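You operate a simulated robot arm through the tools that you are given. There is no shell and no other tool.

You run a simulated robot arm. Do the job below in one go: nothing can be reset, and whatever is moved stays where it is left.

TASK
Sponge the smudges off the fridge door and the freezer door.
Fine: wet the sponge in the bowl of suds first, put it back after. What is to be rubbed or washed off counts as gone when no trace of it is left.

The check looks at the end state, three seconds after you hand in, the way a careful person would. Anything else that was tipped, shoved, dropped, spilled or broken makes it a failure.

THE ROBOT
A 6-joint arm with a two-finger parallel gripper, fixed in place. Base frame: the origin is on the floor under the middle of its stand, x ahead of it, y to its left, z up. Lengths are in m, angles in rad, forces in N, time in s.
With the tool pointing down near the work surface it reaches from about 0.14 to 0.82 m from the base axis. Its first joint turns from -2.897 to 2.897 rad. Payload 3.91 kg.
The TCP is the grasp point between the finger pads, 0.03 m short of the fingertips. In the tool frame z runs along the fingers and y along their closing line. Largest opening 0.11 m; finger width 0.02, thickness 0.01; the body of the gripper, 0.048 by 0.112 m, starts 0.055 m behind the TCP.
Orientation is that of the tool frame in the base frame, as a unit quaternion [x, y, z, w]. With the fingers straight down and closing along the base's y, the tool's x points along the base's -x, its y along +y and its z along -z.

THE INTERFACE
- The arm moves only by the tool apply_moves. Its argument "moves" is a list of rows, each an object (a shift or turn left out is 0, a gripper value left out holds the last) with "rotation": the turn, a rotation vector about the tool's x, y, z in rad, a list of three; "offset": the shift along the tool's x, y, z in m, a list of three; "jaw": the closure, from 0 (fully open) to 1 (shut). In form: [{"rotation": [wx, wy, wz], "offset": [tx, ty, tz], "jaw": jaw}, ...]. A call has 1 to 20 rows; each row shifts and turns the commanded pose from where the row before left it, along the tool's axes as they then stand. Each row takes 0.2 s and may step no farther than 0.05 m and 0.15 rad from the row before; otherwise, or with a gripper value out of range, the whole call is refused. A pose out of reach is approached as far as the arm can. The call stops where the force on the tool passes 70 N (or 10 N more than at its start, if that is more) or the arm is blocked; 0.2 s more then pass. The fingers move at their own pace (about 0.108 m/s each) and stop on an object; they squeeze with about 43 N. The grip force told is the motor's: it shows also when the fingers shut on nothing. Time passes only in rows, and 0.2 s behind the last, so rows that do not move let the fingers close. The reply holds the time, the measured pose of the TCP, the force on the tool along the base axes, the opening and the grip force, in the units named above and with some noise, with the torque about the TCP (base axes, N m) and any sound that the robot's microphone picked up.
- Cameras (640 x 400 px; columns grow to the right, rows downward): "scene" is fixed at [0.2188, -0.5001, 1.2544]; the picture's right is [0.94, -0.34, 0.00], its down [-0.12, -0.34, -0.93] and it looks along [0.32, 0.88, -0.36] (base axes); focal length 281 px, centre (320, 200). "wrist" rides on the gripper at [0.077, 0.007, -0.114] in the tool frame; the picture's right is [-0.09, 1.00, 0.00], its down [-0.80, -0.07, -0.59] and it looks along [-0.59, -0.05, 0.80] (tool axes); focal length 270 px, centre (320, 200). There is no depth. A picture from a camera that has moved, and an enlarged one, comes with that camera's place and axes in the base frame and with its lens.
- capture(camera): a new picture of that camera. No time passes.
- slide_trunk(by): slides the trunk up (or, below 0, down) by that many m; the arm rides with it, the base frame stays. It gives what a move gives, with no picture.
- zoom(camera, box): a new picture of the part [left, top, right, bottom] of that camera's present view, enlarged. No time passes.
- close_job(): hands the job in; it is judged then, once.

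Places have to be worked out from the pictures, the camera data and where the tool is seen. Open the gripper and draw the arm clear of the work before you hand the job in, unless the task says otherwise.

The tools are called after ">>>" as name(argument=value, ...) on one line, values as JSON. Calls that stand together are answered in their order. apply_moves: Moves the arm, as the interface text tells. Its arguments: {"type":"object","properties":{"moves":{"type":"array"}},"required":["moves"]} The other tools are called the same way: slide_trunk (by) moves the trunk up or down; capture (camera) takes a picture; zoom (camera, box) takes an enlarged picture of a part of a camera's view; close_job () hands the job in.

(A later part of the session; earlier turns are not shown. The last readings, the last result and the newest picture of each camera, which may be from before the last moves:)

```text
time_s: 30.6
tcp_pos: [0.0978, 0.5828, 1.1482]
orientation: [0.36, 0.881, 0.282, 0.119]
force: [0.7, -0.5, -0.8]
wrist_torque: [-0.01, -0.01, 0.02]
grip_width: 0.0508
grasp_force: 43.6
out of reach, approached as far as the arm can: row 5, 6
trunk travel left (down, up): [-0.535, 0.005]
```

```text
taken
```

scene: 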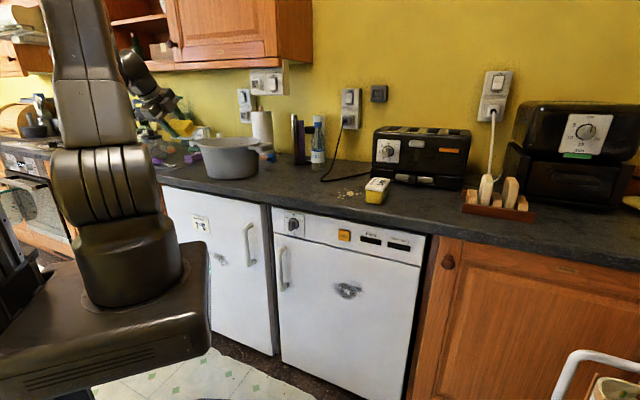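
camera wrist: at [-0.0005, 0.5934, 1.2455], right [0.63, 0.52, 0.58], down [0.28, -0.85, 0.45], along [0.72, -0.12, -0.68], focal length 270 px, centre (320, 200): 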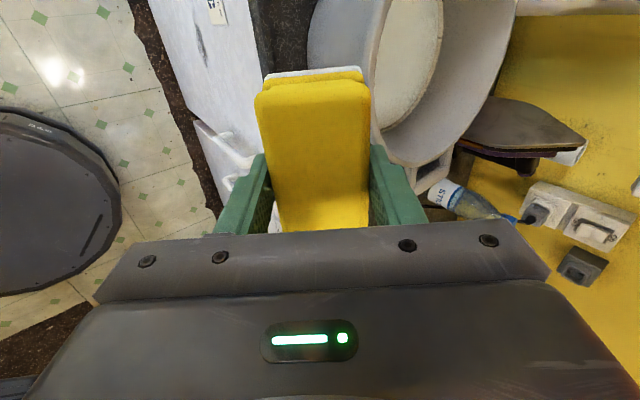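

The solver reports it cannot tilt further in this posture, likely a wrist limit. I look closely at how the arm is folded before choosing another way.

>>> zoom(camera="scene", box=[0, 0, 240, 150])

>>> zoom(camera="scene", box=[0, 130, 260, 400])

```text
2.67 times, centred on (120, 75) of scene
camera zoom: at [0.2188, -0.5001, 1.2544], right [0.94, -0.34, 0.0], down [-0.12, -0.34, -0.93], along [0.32, 0.88, -0.36], focal length 748 px, centre (853, 533)
```

zoom: 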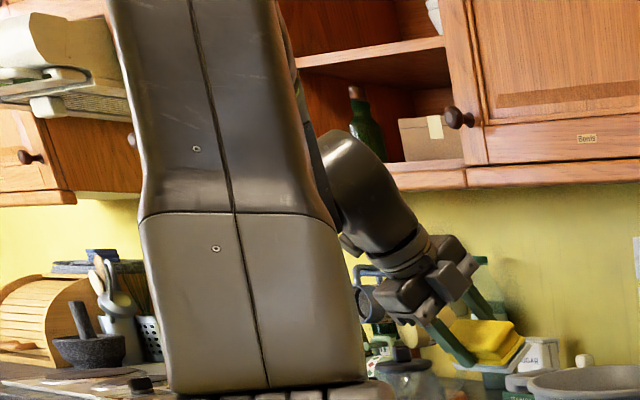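

```text
1.48 times, centred on (130, 265) of scene
camera zoom: at [0.2188, -0.5001, 1.2544], right [0.94, -0.34, 0.0], down [-0.12, -0.34, -0.93], along [0.32, 0.88, -0.36], focal length 416 px, centre (602, 104)
```

zoom: 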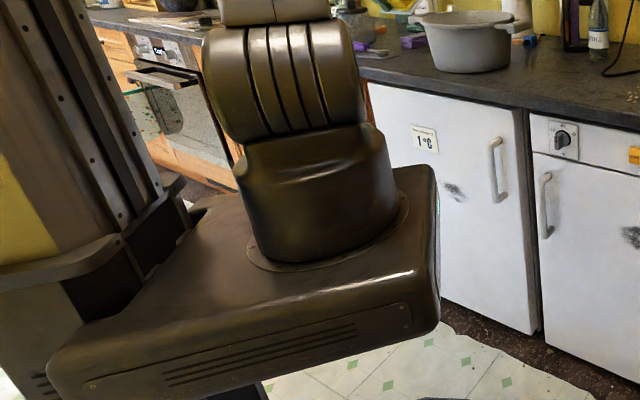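

The arm geometry suggests the last wrist roll ran into its limit; holding the tool turned 180° about its own axis should leave it well within range. I undo the tilt first.

>>> apply_moves(moves=[{"rotation": [0.13, 0, 0]}, {"rotation": [0.13, 0, 0]}, {"rotation": [0.13, 0, 0]}, {"rotation": [0.13, 0, 0]}, {"rotation": [0.13, 0, 0]}, {"rotation": [0.13, 0, 0]}])

```text
time_s: 32.0
tcp_pos: [0.0985, 0.5835, 1.1471]
orientation: [0.378, 0.922, -0.076, -0.026]
force: [-0.3, -0.7, -0.2]
wrist_torque: [-0.02, 0.04, -0.03]
grip_width: 0.0511
grasp_force: 42.9
trunk travel left (down, up): [-0.535, 0.005]
```

The commanded pose had been reset to the reached one, so I now lean 9° the other way. I remove that lean, back off slightly toward the robot, and begin turning about the tool axis.

>>> apply_moves(moves=[{"rotation": [-0.08, 0, 0]}, {"rotation": [-0.081, 0, 0]}, {"offset": [0, -0.03, 0.02]}])

>>> apply_moves(moves=[{"rotation": [0, 0, -0.1496]}, {"rotation": [0, 0, -0.1496]}, {"rotation": [0, 0, -0.1496]}, {"rotation": [0, 0, -0.1496]}, {"rotation": [0, 0, -0.1496]}, {"rotation": [0, 0, -0.1496]}, {"rotation": [0, 0, -0.1496]}, {"rotation": [0, 0, -0.1496]}, {"rotation": [0, 0, -0.1496]}, {"rotation": [0, 0, -0.1496]}])

```text
time_s: 32.8
tcp_pos: [0.0754, 0.5608, 1.1288]
orientation: [0.379, 0.925, 0.0, 0.003]
force: [0.7, 0.1, -0.4]
wrist_torque: [0.01, 0.01, 0.02]
grip_width: 0.0508
grasp_force: 43.0
trunk travel left (down, up): [-0.535, 0.005]
```

```text
time_s: 35.0
tcp_pos: [0.0762, 0.5626, 1.1274]
orientation: [-0.352, 0.936, -0.003, 0.003]
force: [0.6, -0.1, -0.6]
wrist_torque: [-0.02, 0.04, -0.01]
grip_width: 0.0508
grasp_force: 43.0
trunk travel left (down, up): [-0.535, 0.005]
```

The turn proceeds without trouble. I complete the half turn.

>>> apply_moves(moves=[{"rotation": [0, 0, -0.1496]}, {"rotation": [0, 0, -0.1496]}, {"rotation": [0, 0, -0.1496]}, {"rotation": [0, 0, -0.1496]}, {"rotation": [0, 0, -0.1496]}, {"rotation": [0, 0, -0.1496]}, {"rotation": [0, 0, -0.1496]}, {"rotation": [0, 0, -0.1496]}, {"rotation": [0, 0, -0.1496]}, {"rotation": [0, 0, -0.1496]}, {"rotation": [0, 0, -0.1496]}])

>>> capture(camera="wrist")

>>> capture(camera="scene")

```text
time_s: 37.4
tcp_pos: [0.0764, 0.5607, 1.1279]
orientation: [0.925, -0.379, 0.004, 0.001]
force: [0.4, -0.3, -1.5]
wrist_torque: [0.03, 0.0, 0.02]
grip_width: 0.0512
grasp_force: 43.3
trunk travel left (down, up): [-0.535, 0.005]
```

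```text
taken
camera wrist: at [0.126, 0.5023, 1.2433], right [-0.76, -0.65, 0.0], down [-0.53, 0.61, 0.59], along [-0.38, 0.45, -0.81], focal length 270 px, centre (320, 200)
```

wrist: 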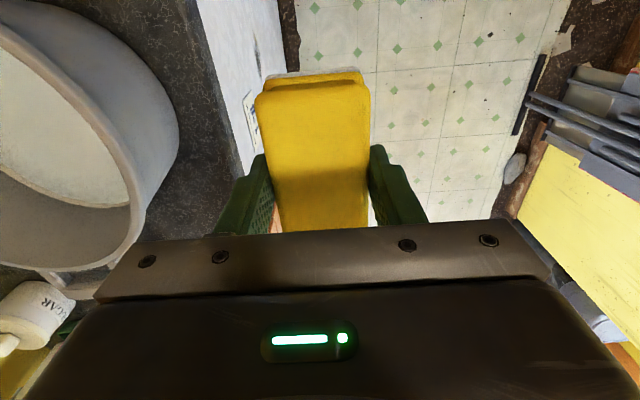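

```text
taken
```

scene: 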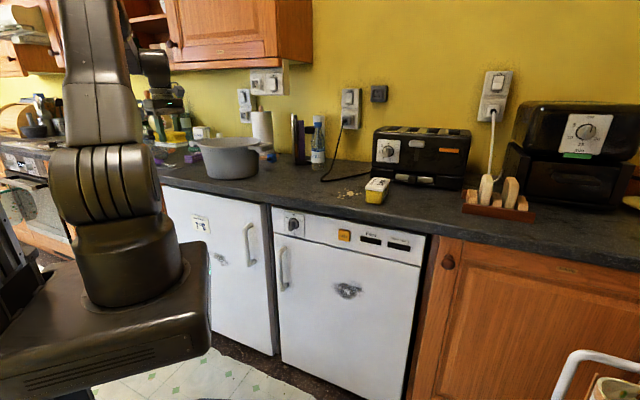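

The tool is turned by 180° without limits. Now I tilt it toward the door the other way round (about +x), in two halves.

>>> apply_moves(moves=[{"rotation": [0.131, 0, 0]}, {"rotation": [0.131, 0, 0]}, {"rotation": [0.131, 0, 0]}, {"rotation": [0.131, 0, 0]}, {"rotation": [0.131, 0, 0]}, {"rotation": [0.131, 0, 0]}])

>>> capture(camera="wrist")

```text
time_s: 38.8
tcp_pos: [0.0757, 0.5617, 1.1292]
orientation: [0.855, -0.349, 0.149, -0.355]
force: [-0.9, -0.1, 0.7]
wrist_torque: [-0.03, -0.02, -0.02]
grip_width: 0.0509
grasp_force: 43.2
trunk travel left (down, up): [-0.535, 0.005]
```

```text
taken
camera wrist: at [0.07, 0.4462, 1.2053], right [-0.55, -0.44, -0.71], down [-0.83, 0.3, 0.46], along [0.01, 0.85, -0.53], focal length 270 px, centre (320, 200)
```

wrist: 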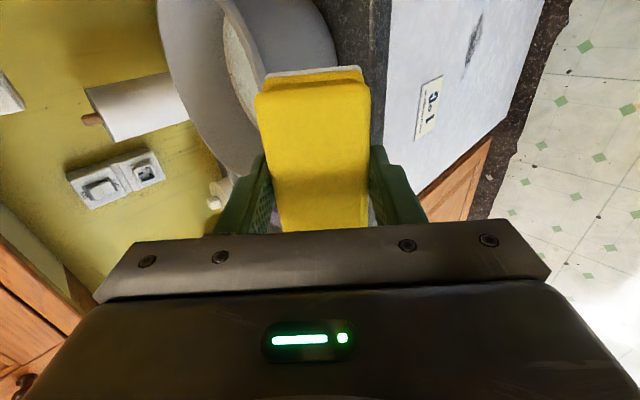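

The tilt is followed exactly this time. I finish it to horizontal.

>>> apply_moves(moves=[{"rotation": [0.131, 0, 0]}, {"rotation": [0.131, 0, 0]}, {"rotation": [0.131, 0, 0]}, {"rotation": [0.131, 0, 0]}, {"rotation": [0.131, 0, 0]}, {"rotation": [0.131, 0, 0]}])

>>> capture(camera="wrist")

>>> capture(camera="scene")

```text
time_s: 40.2
tcp_pos: [0.0774, 0.5619, 1.1274]
orientation: [-0.652, 0.266, -0.272, 0.656]
force: [0.1, -0.3, -2.0]
wrist_torque: [0.02, 0.04, -0.02]
grip_width: 0.051
grasp_force: 42.9
trunk travel left (down, up): [-0.535, 0.005]
```

```text
taken
camera wrist: at [0.0509, 0.426, 1.1213], right [-0.05, 0.06, -1.0], down [-0.99, 0.14, 0.06], along [0.14, 0.99, 0.05], focal length 270 px, centre (320, 200)
```

wrist: 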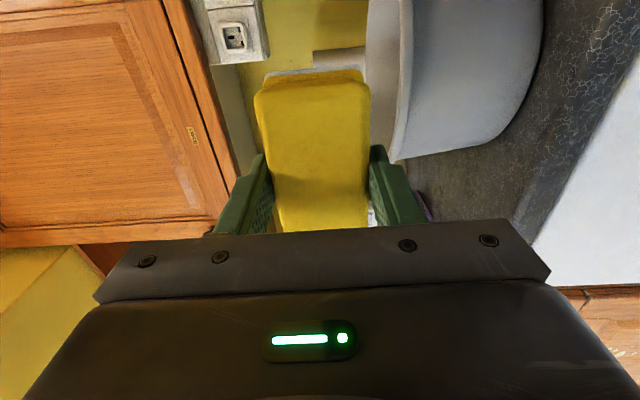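

```text
taken
```

scene: 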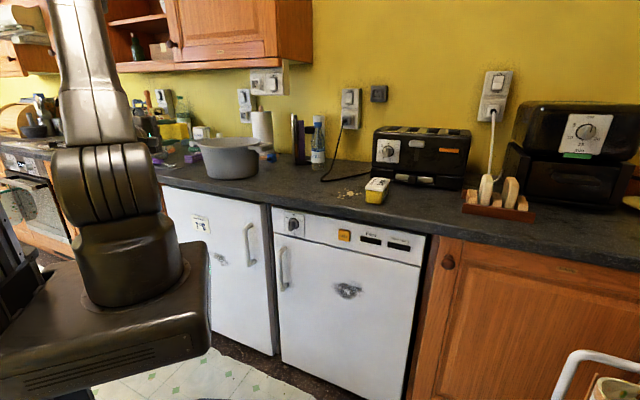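

The tool now points horizontally at the doors, sponge face at perpendicular distance ≈0.49 with the counter edge at ≈0.57. I slide the trunk down, in two stages, to bring the sponge to smudge height.

>>> slide_trunk(by=-0.25)

>>> capture(camera="wrist")

>>> capture(camera="scene")

```text
time_s: 42.8
tcp_pos: [0.0765, 0.5619, 0.8785]
orientation: [-0.653, 0.267, -0.272, 0.655]
force: [-0.3, -0.3, -0.5]
wrist_torque: [0.0, -0.01, -0.02]
grip_width: 0.0508
grasp_force: 42.9
trunk travel left (down, up): [-0.285, 0.255]
```

```text
taken
camera wrist: at [0.0508, 0.4257, 0.8718], right [-0.05, 0.06, -1.0], down [-0.99, 0.14, 0.06], along [0.14, 0.99, 0.05], focal length 270 px, centre (320, 200)
```

wrist: 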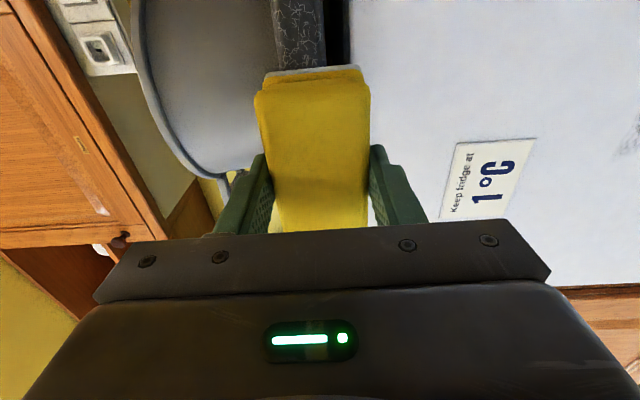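

```text
taken
```

scene: 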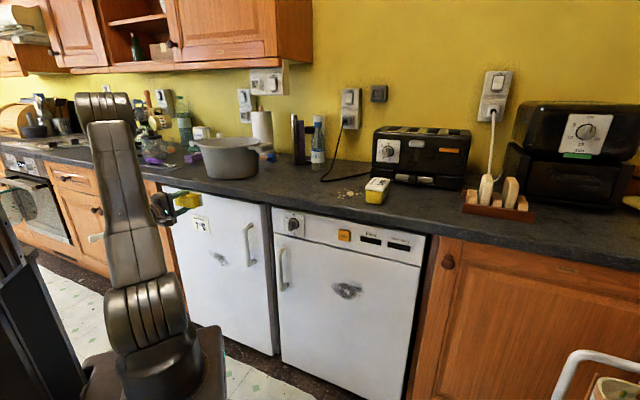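

The arm came down in front of the fridge cleanly; the "Keep fridge at 1°C" label is seen at the right, the smudge further down. I slide the rest of the way.

>>> slide_trunk(by=-0.28)

>>> capture(camera="wrist")

>>> capture(camera="scene")

```text
time_s: 45.6
tcp_pos: [0.0768, 0.5625, 0.597]
orientation: [-0.653, 0.266, -0.273, 0.654]
force: [-0.1, -0.2, 0.4]
wrist_torque: [0.01, 0.0, 0.0]
grip_width: 0.0506
grasp_force: 42.7
trunk travel left (down, up): [-0.005, 0.535]
```

```text
taken
camera wrist: at [0.0509, 0.4257, 0.5918], right [-0.05, 0.06, -1.0], down [-0.99, 0.14, 0.06], along [0.14, 0.99, 0.05], focal length 270 px, centre (320, 200)
```

wrist: 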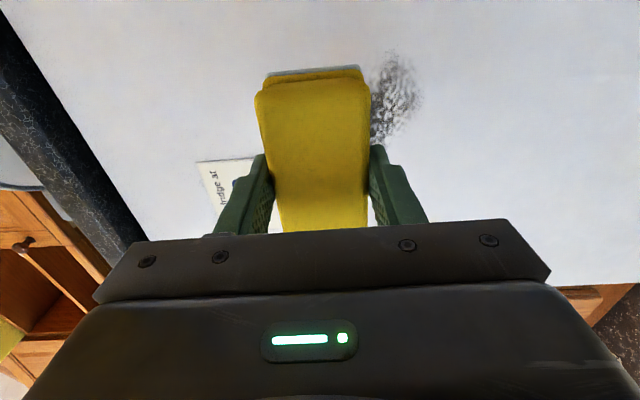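

```text
taken
```

scene: 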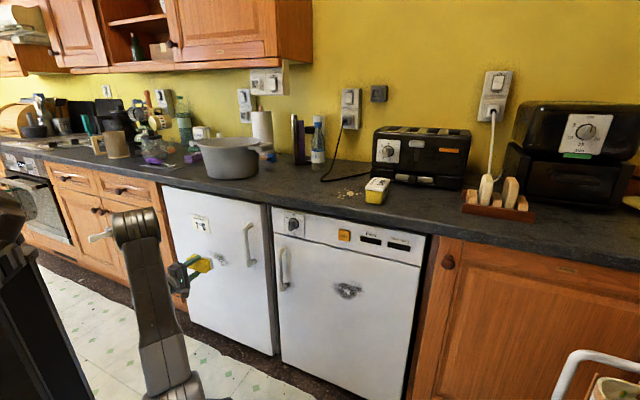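

I can see the fridge smudge clearly in the wrist view, just below the sponge. I zoom both cameras to locate its extents.

>>> zoom(camera="wrist", box=[340, 0, 480, 180])

>>> zoom(camera="scene", box=[150, 190, 290, 290])

>>> zoom(camera="scene", box=[290, 240, 400, 330])

```text
2.22 times, centred on (410, 90) of wrist
camera zoom: at [0.0509, 0.4257, 0.5918], right [-0.05, 0.06, -1.0], down [-0.99, 0.14, 0.06], along [0.14, 0.99, 0.05], focal length 601 px, centre (120, 444)
```

zoom: 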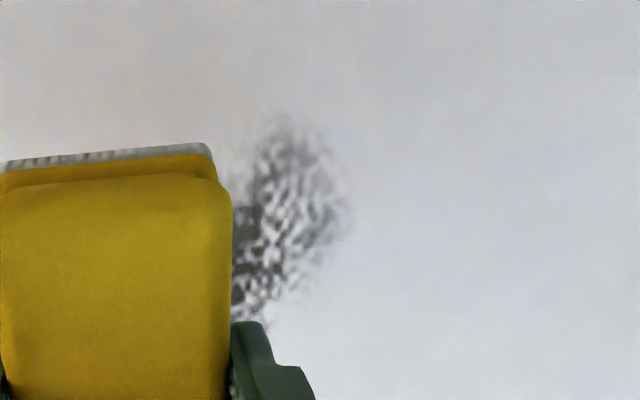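

```text
4.00 times, centred on (220, 240) of scene
camera zoom: at [0.2188, -0.5001, 1.2544], right [0.94, -0.34, 0.0], down [-0.12, -0.34, -0.93], along [0.32, 0.88, -0.36], focal length 1122 px, centre (720, 40)
```

zoom: 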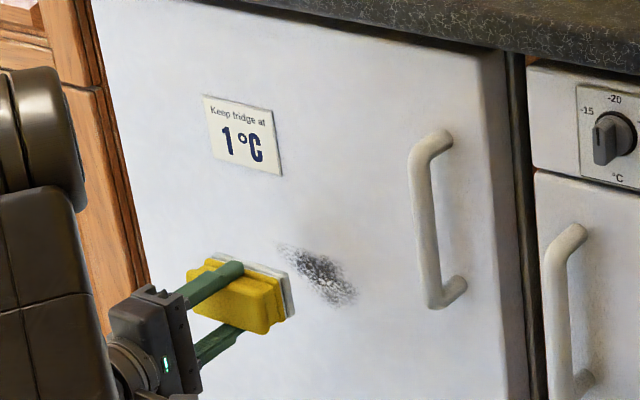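

```text
4.44 times, centred on (345, 285) of scene
camera zoom: at [0.2188, -0.5001, 1.2544], right [0.94, -0.34, 0.0], down [-0.12, -0.34, -0.93], along [0.32, 0.88, -0.36], focal length 1247 px, centre (209, -178)
```

zoom: 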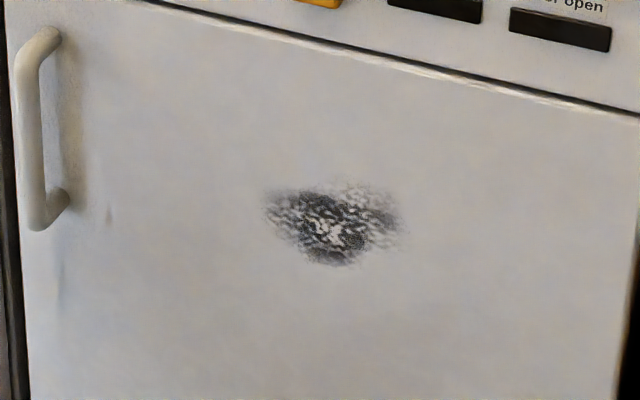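

Smudge on the fridge: roughly t −0.43…−0.31 along the door (measured along the counter), z 0.50…0.57. I move in front of its centre and then close to the door, stopping ~3 cm short.

>>> apply_moves(moves=[{"offset": [-0.0135, 0.031, 0.02]}, {"offset": [-0.0135, 0.031, 0.02]}, {"offset": [0, 0, 0.02]}, {"offset": [0, 0, 0.02]}])

>>> capture(camera="wrist")

>>> zoom(camera="scene", box=[150, 190, 290, 290])

```text
time_s: 46.6
tcp_pos: [0.1138, 0.6383, 0.5367]
orientation: [-0.653, 0.266, -0.271, 0.655]
force: [0.2, 0.2, -0.9]
wrist_torque: [-0.01, 0.0, -0.01]
grip_width: 0.051
grasp_force: 43.0
trunk travel left (down, up): [-0.005, 0.535]
```

```text
taken
camera wrist: at [0.0872, 0.5016, 0.5301], right [-0.05, 0.06, -1.0], down [-0.99, 0.14, 0.06], along [0.14, 0.99, 0.05], focal length 270 px, centre (320, 200)
```

wrist: 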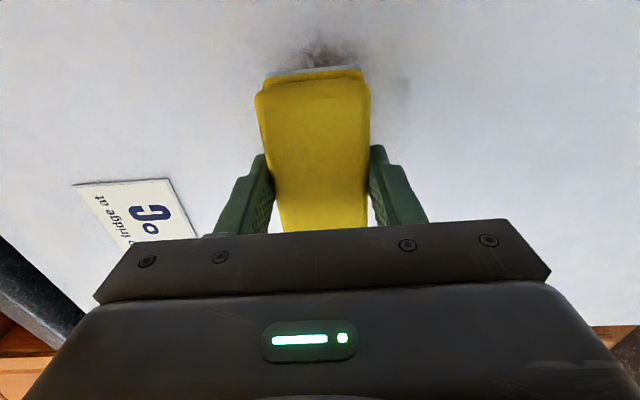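

```text
4.00 times, centred on (220, 240) of scene
camera zoom: at [0.2188, -0.5001, 1.2544], right [0.94, -0.34, 0.0], down [-0.12, -0.34, -0.93], along [0.32, 0.88, -0.36], focal length 1122 px, centre (720, 40)
```

zoom: 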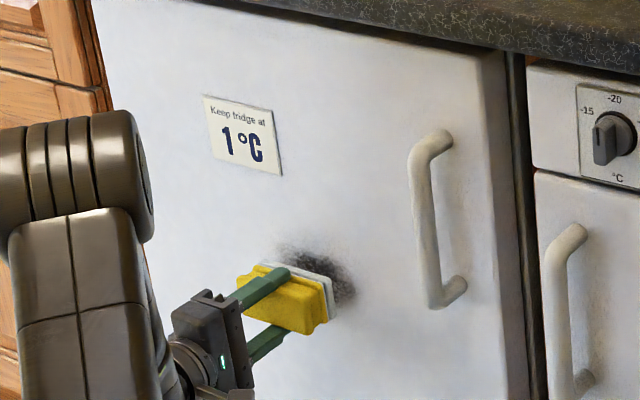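

The sponge is lined up with the smudge, face about 3–4 cm from the door. I creep forward in small steps until I feel contact.

>>> apply_moves(moves=[{"offset": [0, 0, 0.01]}, {"offset": [0, 0, 0.008]}, {"offset": [0, 0, 0.005]}])

>>> zoom(camera="scene", box=[180, 220, 270, 290])

```text
time_s: 47.4
tcp_pos: [0.1289, 0.6537, 0.5356]
orientation: [-0.653, 0.264, -0.272, 0.655]
force: [-7.9, -10.6, -0.3]
wrist_torque: [-0.14, 0.1, -0.7]
grip_width: 0.0512
grasp_force: 42.9
trunk travel left (down, up): [-0.005, 0.535]
```

```text
5.71 times, centred on (225, 255) of scene
camera zoom: at [0.2188, -0.5001, 1.2544], right [0.94, -0.34, 0.0], down [-0.12, -0.34, -0.93], along [0.32, 0.88, -0.36], focal length 1603 px, centre (863, -114)
```

zoom: 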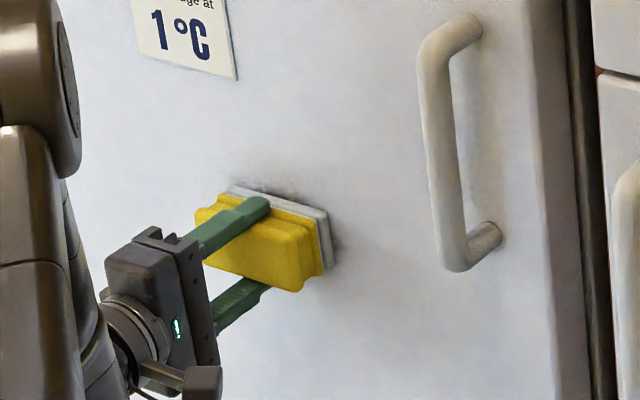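

Contact: about 13 N along the door normal at TCP n≈0.553, with a torque saying the right end of the sponge touches first. I trim the yaw a little to flatten the face and press slightly.

>>> apply_moves(moves=[{"rotation": [0, 0.012, 0]}, {}])

```text
time_s: 48.0
tcp_pos: [0.1289, 0.6539, 0.5352]
orientation: [-0.652, 0.268, -0.275, 0.653]
force: [-12.5, -12.9, -1.8]
wrist_torque: [-0.3, 0.15, 0.89]
grip_width: 0.0509
grasp_force: 42.5
trunk travel left (down, up): [-0.005, 0.535]
```

The yaw overshot slightly the other way, so half the correction is right; a hint of pitch too. I apply those small trims.

>>> apply_moves(moves=[{"rotation": [-0.004, -0.006, 0]}, {}])

```text
time_s: 48.6
tcp_pos: [0.1287, 0.6522, 0.5361]
orientation: [0.654, -0.268, 0.273, -0.653]
force: [-17.8, -12.7, -3.3]
wrist_torque: [-0.08, 0.13, -0.07]
grip_width: 0.0508
grasp_force: 43.2
trunk travel left (down, up): [-0.005, 0.535]
```

The face is now flat on the door with ~20 N. I start wiping: a horizontal pass right, left and back over the smudge.

>>> apply_moves(moves=[{"offset": [0.02, 0, 0]}, {"offset": [0.02, 0, 0]}, {"offset": [-0.02, 0, 0]}, {"offset": [-0.02, 0, 0]}, {"offset": [-0.02, 0, 0]}, {"offset": [-0.02, 0, 0]}, {"offset": [0.02, 0, 0]}, {"offset": [0.02, 0, 0]}])

>>> zoom(camera="scene", box=[180, 220, 270, 290])

```text
time_s: 50.4
tcp_pos: [0.1314, 0.6534, 0.5372]
orientation: [0.654, -0.268, 0.272, -0.653]
force: [-0.4, 0.1, 0.0]
wrist_torque: [0.0, 0.01, -0.04]
grip_width: 0.0511
grasp_force: 43.1
trunk travel left (down, up): [-0.005, 0.535]
```

```text
5.71 times, centred on (225, 255) of scene
camera zoom: at [0.2188, -0.5001, 1.2544], right [0.94, -0.34, 0.0], down [-0.12, -0.34, -0.93], along [0.32, 0.88, -0.36], focal length 1603 px, centre (863, -114)
```

zoom: 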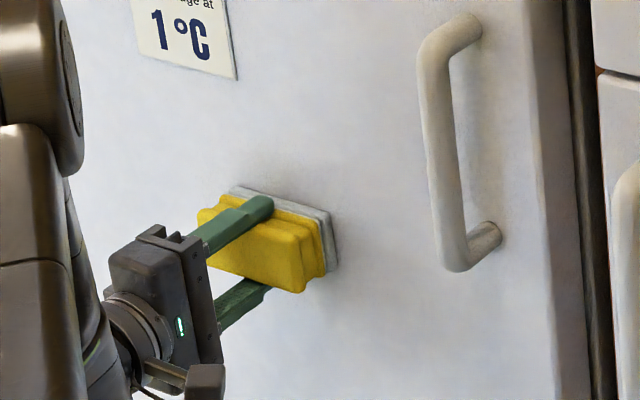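

The visible smudge has nearly vanished, but the contact force has faded to zero (sponge settled a little in the grip). I press 3 mm further and pass over the upper band.

>>> apply_moves(moves=[{"offset": [0, 0, 0.003]}, {}])

```text
time_s: 51.0
tcp_pos: [0.1322, 0.6546, 0.5347]
orientation: [0.655, -0.267, 0.273, -0.651]
force: [-24.8, -38.9, -3.2]
wrist_torque: [-0.04, 0.1, -1.01]
grip_width: 0.0511
grasp_force: 42.8
trunk travel left (down, up): [-0.005, 0.535]
```

That jumped to 46 N, stiffer than wanted; I ease back 1.5 mm and check.

>>> apply_moves(moves=[{"offset": [0, 0, -0.0015]}, {}])

```text
time_s: 51.6
tcp_pos: [0.1308, 0.6552, 0.5353]
orientation: [0.654, -0.267, 0.272, -0.653]
force: [-20.3, -20.8, -5.8]
wrist_torque: [-0.24, 0.13, 0.17]
grip_width: 0.0509
grasp_force: 42.3
trunk travel left (down, up): [-0.005, 0.535]
```

29 N with a balanced face is fine. Now the upper band: move up in two steps, sweep right and left.

>>> apply_moves(moves=[{"offset": [0, -0.011, 0]}, {"offset": [0, -0.011, 0]}, {"offset": [0.02, 0, 0]}, {"offset": [0.02, 0, 0]}, {"offset": [-0.02, 0, 0]}, {"offset": [-0.02, 0, 0]}, {"offset": [-0.02, 0, 0]}, {"offset": [-0.02, 0, 0]}, {"offset": [-0.01, 0, 0]}])

>>> zoom(camera="scene", box=[180, 220, 270, 290])

```text
time_s: 53.6
tcp_pos: [0.0956, 0.6917, 0.5583]
orientation: [0.654, -0.268, 0.272, -0.653]
force: [-1.7, -4.1, 0.2]
wrist_torque: [0.01, -0.01, -0.21]
grip_width: 0.0506
grasp_force: 42.9
trunk travel left (down, up): [-0.005, 0.535]
```

```text
5.71 times, centred on (225, 255) of scene
camera zoom: at [0.2188, -0.5001, 1.2544], right [0.94, -0.34, 0.0], down [-0.12, -0.34, -0.93], along [0.32, 0.88, -0.36], focal length 1603 px, centre (863, -114)
```

zoom: 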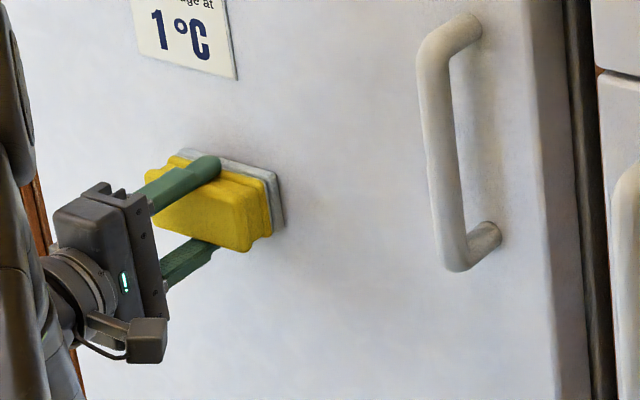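

The smudge looks gone where wiped. I return to the middle, press lightly, go to the lower band and sweep there too.

>>> apply_moves(moves=[{"offset": [0.02, 0, 0.001]}, {"offset": [0.02, 0, 0]}, {"offset": [0.01, 0.011, 0]}, {"offset": [0, 0.011, 0]}, {"offset": [0, 0.011, 0]}, {"offset": [0, 0.011, 0]}, {"offset": [0.02, 0, 0]}, {"offset": [0.02, 0, 0]}, {"offset": [0.01, 0, 0]}, {"offset": [-0.02, 0, 0]}, {"offset": [-0.02, 0, 0]}, {"offset": [-0.02, 0, 0]}, {"offset": [-0.02, 0, 0]}])

>>> zoom(camera="scene", box=[180, 220, 270, 290])

```text
time_s: 56.4
tcp_pos: [0.112, 0.6765, 0.5141]
orientation: [0.654, -0.268, 0.272, -0.653]
force: [-6.1, -27.9, -0.3]
wrist_torque: [-0.13, 0.05, -1.07]
grip_width: 0.0508
grasp_force: 43.0
trunk travel left (down, up): [-0.005, 0.535]
```

```text
5.71 times, centred on (225, 255) of scene
camera zoom: at [0.2188, -0.5001, 1.2544], right [0.94, -0.34, 0.0], down [-0.12, -0.34, -0.93], along [0.32, 0.88, -0.36], focal length 1603 px, centre (863, -114)
```

zoom: 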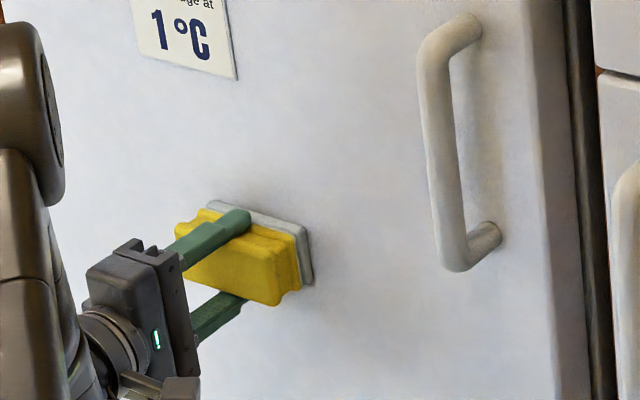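

The door looks clean around the sponge. I draw the sponge back from the door to inspect the whole area.

>>> apply_moves(moves=[{"offset": [0, 0, -0.01]}, {"offset": [0, 0, -0.03]}, {"offset": [0, 0, -0.04]}, {"offset": [-0.03, 0.03, -0.01]}])

>>> capture(camera="wrist")

>>> zoom(camera="scene", box=[180, 210, 280, 290])

```text
time_s: 57.4
tcp_pos: [0.0276, 0.634, 0.4824]
orientation: [0.653, -0.269, 0.274, -0.653]
force: [0.5, -0.7, -0.6]
wrist_torque: [-0.05, 0.01, 0.01]
grip_width: 0.0508
grasp_force: 43.2
trunk travel left (down, up): [-0.005, 0.535]
```

```text
taken
camera wrist: at [-0.0008, 0.4985, 0.4774], right [-0.06, 0.06, -1.0], down [-0.99, 0.15, 0.06], along [0.15, 0.99, 0.05], focal length 270 px, centre (320, 200)
```

wrist: 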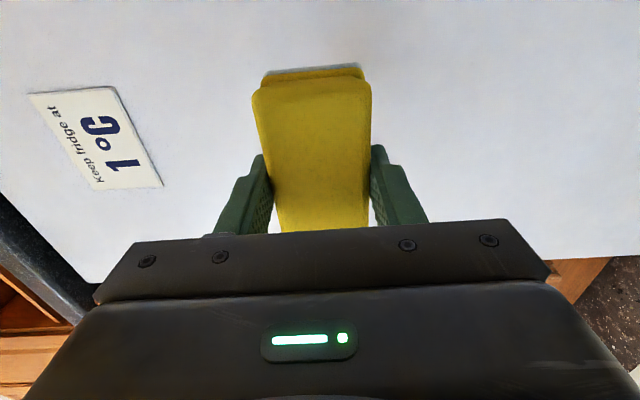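

```text
5.00 times, centred on (230, 250) of scene
camera zoom: at [0.2188, -0.5001, 1.2544], right [0.94, -0.34, 0.0], down [-0.12, -0.34, -0.93], along [0.32, 0.88, -0.36], focal length 1403 px, centre (770, -50)
```

zoom: 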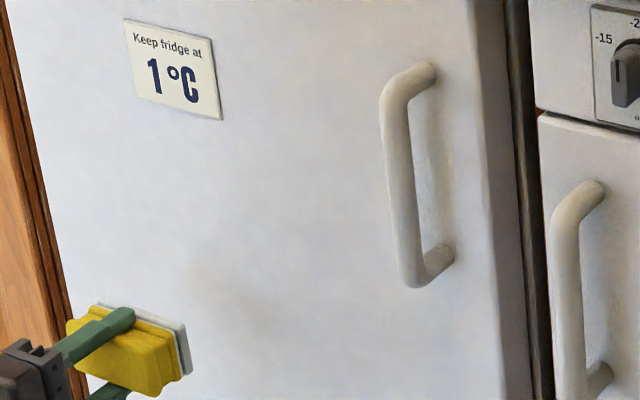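

The fridge door looks clean. I zoom in tightly on the old smudge area from both cameras to make sure no trace remains.

>>> zoom(camera="scene", box=[200, 235, 248, 280])

>>> zoom(camera="wrist", box=[150, 0, 480, 110])

```text
8.89 times, centred on (224, 258) of scene
camera zoom: at [0.2188, -0.5001, 1.2544], right [0.94, -0.34, 0.0], down [-0.12, -0.34, -0.93], along [0.32, 0.88, -0.36], focal length 2494 px, centre (1173, -311)
```

zoom: 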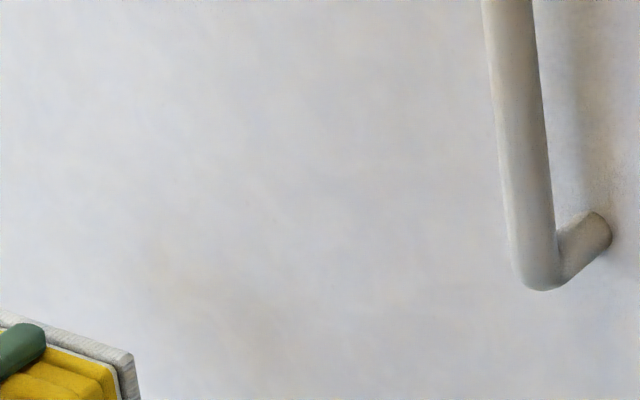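

```text
1.94 times, centred on (315, 55) of wrist
camera zoom: at [-0.0008, 0.4985, 0.4774], right [-0.06, 0.06, -1.0], down [-0.99, 0.15, 0.06], along [0.15, 0.99, 0.05], focal length 524 px, centre (330, 481)
```

zoom: 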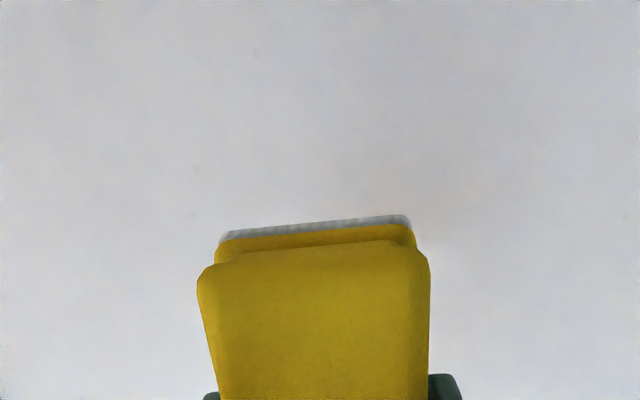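

The fridge door is clean. For the freezer I must flip the wrist the other way for its joint range, so I back off from the door and un-tilt to tool-down first.

>>> apply_moves(moves=[{"offset": [0.01, -0.03, -0.03]}, {"offset": [0.02, -0.03, -0.03]}, {"rotation": [-0.131, 0, 0]}, {"rotation": [-0.131, 0, 0]}, {"rotation": [-0.131, 0, 0]}, {"rotation": [-0.131, 0, 0]}, {"rotation": [-0.131, 0, 0]}, {"rotation": [-0.131, 0, 0]}])

>>> capture(camera="scene")

```text
time_s: 59.2
tcp_pos: [0.0049, 0.5706, 0.5434]
orientation: [0.854, -0.352, 0.149, -0.352]
force: [1.1, -0.3, -0.4]
wrist_torque: [-0.02, 0.01, 0.03]
grip_width: 0.0508
grasp_force: 42.5
trunk travel left (down, up): [-0.005, 0.535]
```

```text
taken
```

scene: 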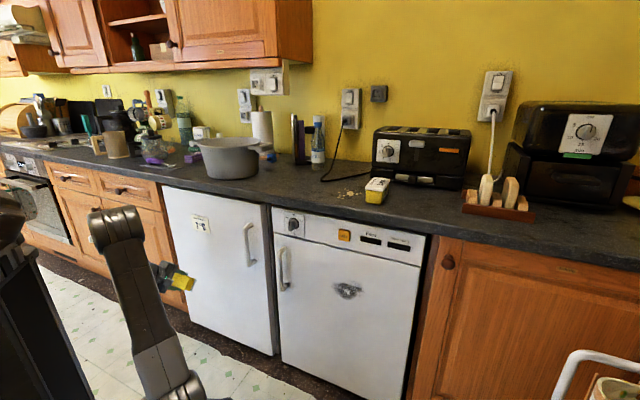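

Going well and clear of everything. I finish un-tilting to tool-down.

>>> apply_moves(moves=[{"rotation": [-0.131, 0, 0]}, {"rotation": [-0.131, 0, 0]}, {"rotation": [-0.131, 0, 0]}, {"rotation": [-0.131, 0, 0]}, {"rotation": [-0.131, 0, 0]}, {"rotation": [-0.127, 0, 0]}])

>>> capture(camera="scene")

```text
time_s: 60.6
tcp_pos: [0.0053, 0.5699, 0.5437]
orientation: [0.924, -0.383, 0.003, 0.001]
force: [0.2, -0.6, -0.3]
wrist_torque: [0.02, -0.03, 0.0]
grip_width: 0.0506
grasp_force: 43.1
trunk travel left (down, up): [-0.005, 0.535]
```

```text
taken
```

scene: 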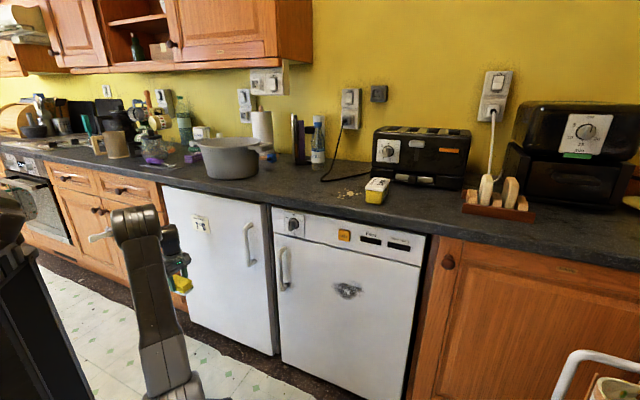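

Tool-down at n≈0.41, free all round. I turn it back by half a turn about its own axis.

>>> apply_moves(moves=[{"rotation": [0, 0, 0.1496]}, {"rotation": [0, 0, 0.1496]}, {"rotation": [0, 0, 0.1496]}, {"rotation": [0, 0, 0.1496]}, {"rotation": [0, 0, 0.1496]}, {"rotation": [0, 0, 0.1496]}, {"rotation": [0, 0, 0.1496]}, {"rotation": [0, 0, 0.1496]}, {"rotation": [0, 0, 0.1496]}, {"rotation": [0, 0, 0.1496]}, {"rotation": [0, 0, 0.1496]}])

>>> apply_moves(moves=[{"rotation": [0, 0, 0.1496]}, {"rotation": [0, 0, 0.1496]}, {"rotation": [0, 0, 0.1496]}, {"rotation": [0, 0, 0.1496]}, {"rotation": [0, 0, 0.1496]}, {"rotation": [0, 0, 0.1496]}, {"rotation": [0, 0, 0.1496]}, {"rotation": [0, 0, 0.1496]}, {"rotation": [0, 0, 0.1496]}, {"rotation": [0, 0, 0.1496]}])

>>> capture(camera="wrist")

```text
time_s: 63.0
tcp_pos: [0.0057, 0.57, 0.543]
orientation: [-0.346, 0.938, -0.003, 0.004]
force: [-0.1, 0.8, -0.6]
wrist_torque: [-0.01, 0.01, 0.04]
grip_width: 0.051
grasp_force: 42.9
trunk travel left (down, up): [-0.005, 0.535]
```

```text
time_s: 65.2
tcp_pos: [0.0056, 0.5721, 0.5441]
orientation: [0.383, 0.924, 0.0, 0.003]
force: [0.4, -0.3, -1.5]
wrist_torque: [-0.01, -0.01, 0.02]
grip_width: 0.051
grasp_force: 42.9
trunk travel left (down, up): [-0.005, 0.535]
```

```text
taken
camera wrist: at [-0.0452, 0.6305, 0.6582], right [0.77, 0.64, 0.0], down [0.51, -0.62, 0.6], along [0.39, -0.46, -0.8], focal length 270 px, centre (320, 200)
```

wrist: 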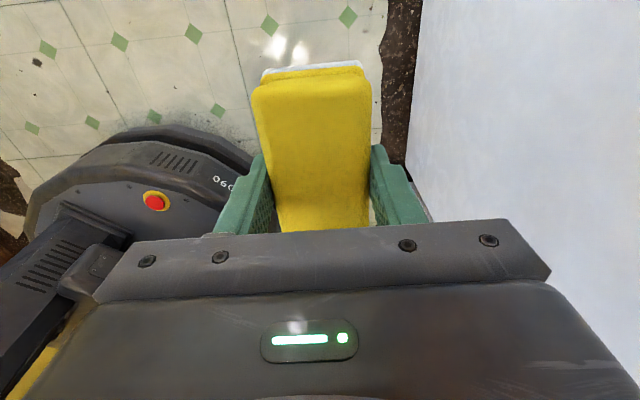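

Orientation is as at the grasp (camera on the left side). I translate along the doors toward the freezer at n≈0.41, well clear of the handles.

>>> apply_moves(moves=[{"offset": [-0.043, 0, 0]}, {"offset": [-0.043, 0, 0]}, {"offset": [-0.043, 0, 0]}, {"offset": [-0.043, 0, 0]}, {"offset": [-0.043, 0, 0]}, {"offset": [-0.043, 0, 0]}, {"offset": [-0.043, 0, 0]}, {"offset": [-0.043, 0, 0]}])

>>> capture(camera="scene")

```text
time_s: 67.0
tcp_pos: [0.2491, 0.3256, 0.548]
orientation: [0.383, 0.924, 0.0, 0.004]
force: [0.6, -0.1, -0.8]
wrist_torque: [-0.02, -0.04, -0.03]
grip_width: 0.0511
grasp_force: 43.2
trunk travel left (down, up): [-0.005, 0.535]
```

```text
taken
```

scene: 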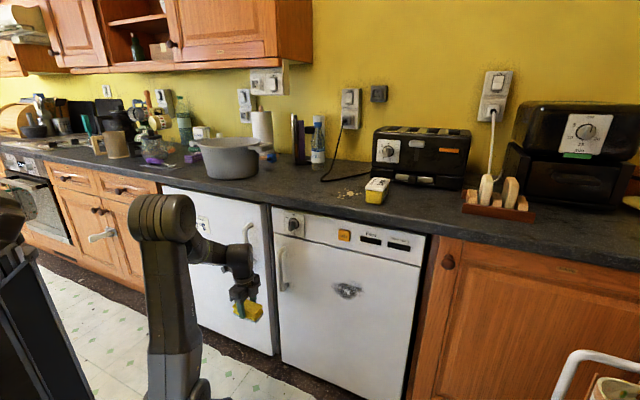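

Halfway, all clear in front of the doors. I continue to the freezer.

>>> apply_moves(moves=[{"offset": [-0.043, 0, 0]}, {"offset": [-0.043, 0, 0]}, {"offset": [-0.043, 0, 0]}, {"offset": [-0.043, 0, 0]}, {"offset": [-0.043, 0, 0]}, {"offset": [-0.043, 0, 0]}, {"offset": [-0.043, 0, 0]}])

>>> capture(camera="scene")

```text
time_s: 68.6
tcp_pos: [0.4612, 0.1131, 0.5499]
orientation: [0.382, 0.924, 0.0, 0.004]
force: [0.6, 0.5, 0.0]
wrist_torque: [-0.02, 0.0, 0.0]
grip_width: 0.051
grasp_force: 43.4
trunk travel left (down, up): [-0.005, 0.535]
```

```text
taken
```

scene: 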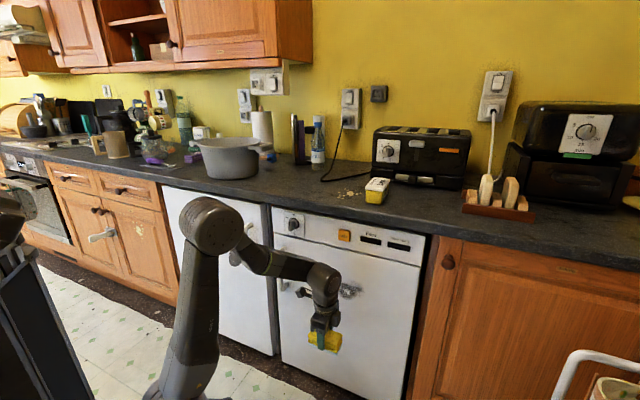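

The tool hangs in front of the freezer at t≈0.246, n≈0.41. I tilt it part of the way toward the door, then shift 7 cm closer so the folded arm keeps room behind.

>>> apply_moves(moves=[{"rotation": [-0.131, 0, 0]}, {"rotation": [-0.131, 0, 0]}, {"rotation": [-0.131, 0, 0]}, {"rotation": [-0.131, 0, 0]}, {"offset": [0, 0.0303, 0.0175]}, {"offset": [0, 0.0303, 0.0175]}])

>>> capture(camera="scene")

>>> capture(camera="wrist")

```text
time_s: 70.0
tcp_pos: [0.5122, 0.1641, 0.548]
orientation: [0.369, 0.892, 0.239, 0.102]
force: [-1.0, -0.6, 0.2]
wrist_torque: [-0.05, -0.02, 0.04]
grip_width: 0.0509
grasp_force: 43.0
trunk travel left (down, up): [-0.005, 0.535]
```

```text
taken
```

scene: 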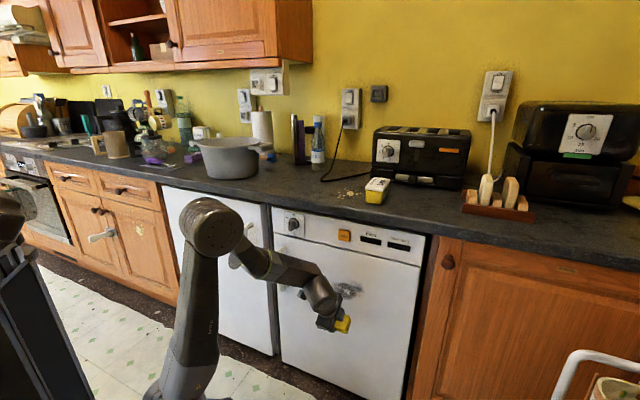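

```text
taken
camera wrist: at [0.4198, 0.1819, 0.6508], right [0.67, 0.55, 0.5], down [0.31, -0.82, 0.48], along [0.68, -0.17, -0.72], focal length 270 px, centre (320, 200)
```

wrist: 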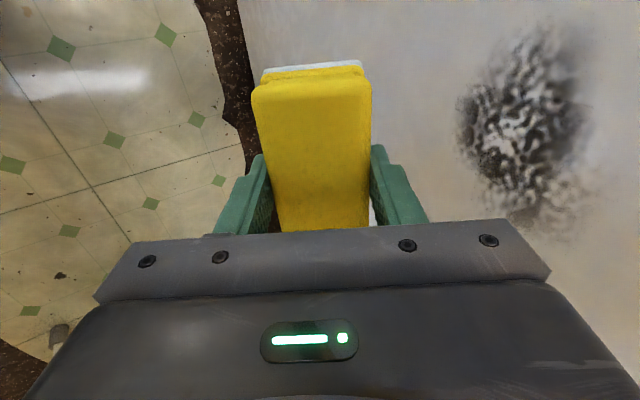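

The freezer smudge is plainly in view. I complete the tilt to horizontal.

>>> apply_moves(moves=[{"rotation": [-0.131, 0, 0]}, {"rotation": [-0.131, 0, 0]}, {"rotation": [-0.131, 0, 0]}, {"rotation": [-0.131, 0, 0]}])

>>> apply_moves(moves=[{"rotation": [-0.131, 0, 0]}, {"rotation": [-0.131, 0, 0]}, {"rotation": [-0.131, 0, 0]}, {"rotation": [-0.131, 0, 0]}])

>>> capture(camera="scene")

>>> capture(camera="wrist")

```text
time_s: 71.0
tcp_pos: [0.511, 0.1626, 0.549]
orientation: [0.329, 0.8, 0.463, 0.195]
force: [0.0, -0.1, -0.8]
wrist_torque: [0.03, -0.01, 0.02]
grip_width: 0.0511
grasp_force: 42.8
trunk travel left (down, up): [-0.005, 0.535]
```

```text
time_s: 72.0
tcp_pos: [0.5101, 0.1639, 0.5497]
orientation: [0.267, 0.652, 0.654, 0.275]
force: [0.1, -0.5, 0.4]
wrist_torque: [-0.04, 0.02, -0.01]
grip_width: 0.0508
grasp_force: 43.8
trunk travel left (down, up): [-0.005, 0.535]
```

```text
taken
```

scene: 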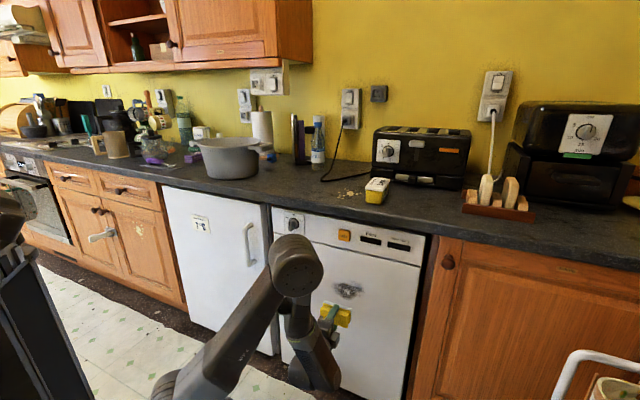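

```text
taken
camera wrist: at [0.3752, 0.137, 0.5545], right [0.05, -0.06, 1.0], down [0.15, -0.99, -0.07], along [0.99, 0.15, -0.04], focal length 270 px, centre (320, 200)
```

wrist: 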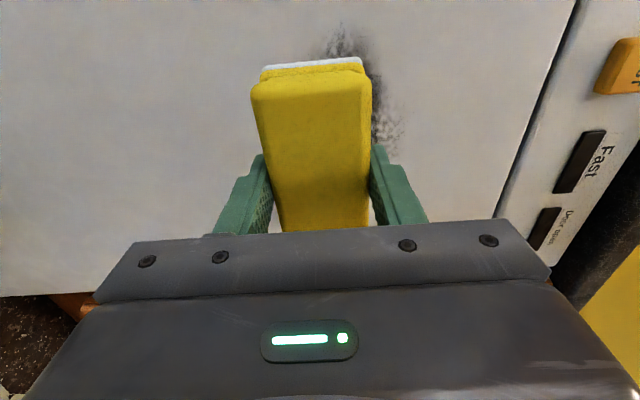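

The tool is horizontal again (axis within 0.5° of the door normal). The freezer smudge spans about t 0.19…0.305, z 0.545…0.63; I raise 3.8 cm to its centre and approach to ~1.5 cm from the door.

>>> apply_moves(moves=[{"offset": [-0.005, 0.02, 0]}, {"offset": [0, 0.018, 0]}, {"offset": [0, 0, 0.02]}, {"offset": [0, 0, 0.02]}, {"offset": [0, 0, 0.015]}])

>>> zoom(camera="scene", box=[270, 220, 430, 320])

>>> capture(camera="wrist")

```text
time_s: 73.2
tcp_pos: [0.5517, 0.2001, 0.5872]
orientation: [0.268, 0.654, 0.653, 0.273]
force: [-0.5, 0.1, -0.5]
wrist_torque: [-0.02, 0.0, 0.04]
grip_width: 0.0508
grasp_force: 42.9
trunk travel left (down, up): [-0.005, 0.535]
```

```text
4.00 times, centred on (350, 270) of scene
camera zoom: at [0.2188, -0.5001, 1.2544], right [0.94, -0.34, 0.0], down [-0.12, -0.34, -0.93], along [0.32, 0.88, -0.36], focal length 1122 px, centre (200, -80)
```

zoom: 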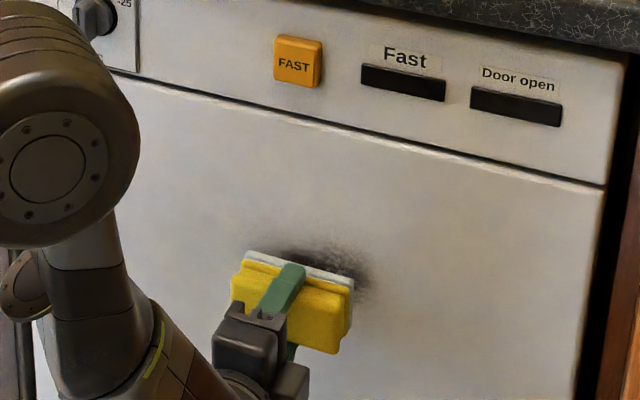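

```text
taken
camera wrist: at [0.4162, 0.1729, 0.5933], right [0.05, -0.06, 1.0], down [0.15, -0.99, -0.07], along [0.99, 0.15, -0.05], focal length 270 px, centre (320, 200)
```

wrist: 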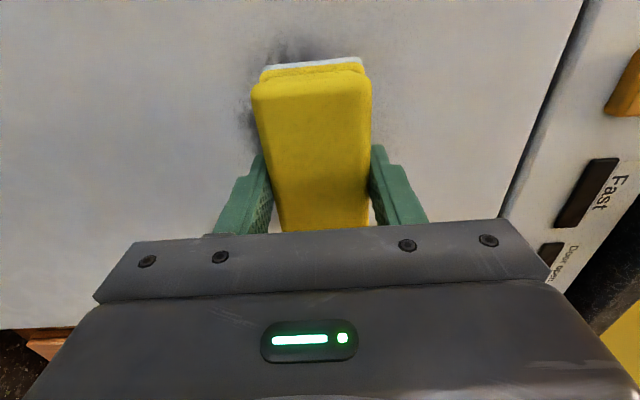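

Sponge lined up over the freezer smudge. I creep the final 2 cm to contact.

>>> apply_moves(moves=[{"offset": [0, 0, 0.01]}, {"offset": [0, 0, 0.006]}, {"offset": [0, 0, 0.003]}])

```text
time_s: 74.0
tcp_pos: [0.5654, 0.2124, 0.5869]
orientation: [0.267, 0.653, 0.654, 0.273]
force: [0.9, -0.9, -0.8]
wrist_torque: [-0.01, 0.02, -0.02]
grip_width: 0.0508
grasp_force: 42.8
trunk travel left (down, up): [-0.005, 0.535]
```

No contact yet at n≈0.55. I continue in 2–3 mm steps.

>>> apply_moves(moves=[{"offset": [0, 0, 0.003]}, {"offset": [0, 0, 0.002]}])

```text
time_s: 74.6
tcp_pos: [0.569, 0.2153, 0.5872]
orientation: [0.268, 0.652, 0.655, 0.273]
force: [-6.1, -3.9, 0.6]
wrist_torque: [-0.11, 0.03, -0.31]
grip_width: 0.0509
grasp_force: 42.7
trunk travel left (down, up): [-0.005, 0.535]
```

First touch (7 N), again with the right end leading. I trim the yaw by 0.006 rad and press 1.5 mm more.

>>> apply_moves(moves=[{"rotation": [0.003, -0.006, 0]}, {"offset": [0, 0, 0.0015]}, {}])

```text
time_s: 75.4
tcp_pos: [0.5695, 0.2165, 0.5865]
orientation: [0.27, 0.653, 0.652, 0.275]
force: [-18.5, -15.7, -3.5]
wrist_torque: [-0.08, 0.12, -0.48]
grip_width: 0.0511
grasp_force: 42.7
trunk travel left (down, up): [-0.005, 0.535]
```

About 24 N, well distributed. First horizontal pass over the middle of the freezer smudge.

>>> apply_moves(moves=[{"offset": [-0.02, 0, 0]}, {"offset": [-0.02, 0, 0]}, {"offset": [-0.01, 0, 0]}, {"offset": [0.02, 0, 0]}, {"offset": [0.02, 0, 0]}, {"offset": [0.02, 0, 0]}, {"offset": [0.02, 0, 0]}, {"offset": [0.02, 0, 0]}, {"offset": [-0.02, 0, 0]}, {"offset": [-0.02, 0, 0]}, {"offset": [-0.01, 0, 0]}])

>>> zoom(camera="scene", box=[290, 230, 420, 320])

```text
time_s: 77.8
tcp_pos: [0.5702, 0.2162, 0.5868]
orientation: [0.268, 0.653, 0.652, 0.275]
force: [-27.6, -5.9, -0.7]
wrist_torque: [-0.03, 0.1, 1.23]
grip_width: 0.0508
grasp_force: 43.1
trunk travel left (down, up): [-0.005, 0.535]
```

```text
4.44 times, centred on (355, 275) of scene
camera zoom: at [0.2188, -0.5001, 1.2544], right [0.94, -0.34, 0.0], down [-0.12, -0.34, -0.93], along [0.32, 0.88, -0.36], focal length 1247 px, centre (164, -133)
```

zoom: 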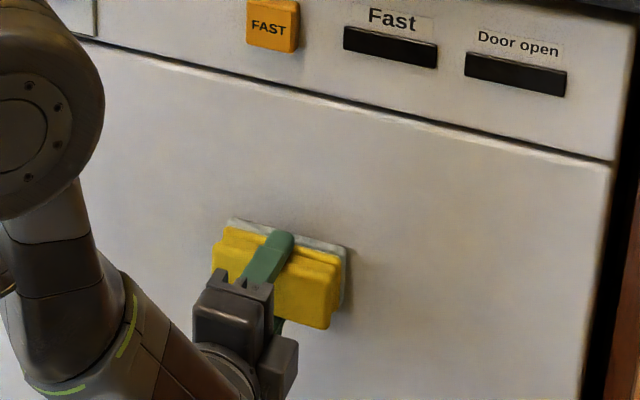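

Already much cleaner. Next the upper band: up 2.4 cm and sweep both ways.

>>> apply_moves(moves=[{"offset": [0, 0.012, 0]}, {"offset": [0, 0.012, 0]}, {"offset": [-0.02, 0, 0]}, {"offset": [-0.02, 0, 0]}, {"offset": [-0.01, 0, 0]}, {"offset": [0.02, 0, 0]}, {"offset": [0.02, 0, 0]}, {"offset": [0.02, 0, 0]}, {"offset": [0.02, 0, 0]}, {"offset": [0.02, 0, 0]}, {"offset": [-0.02, 0, 0]}, {"offset": [-0.02, 0, 0]}, {"offset": [-0.01, 0, 0]}])

```text
time_s: 80.6
tcp_pos: [0.5711, 0.2181, 0.6124]
orientation: [0.269, 0.653, 0.653, 0.275]
force: [-23.5, -5.8, -0.4]
wrist_torque: [-0.03, 0.08, 1.11]
grip_width: 0.0511
grasp_force: 43.0
trunk travel left (down, up): [-0.005, 0.535]
```

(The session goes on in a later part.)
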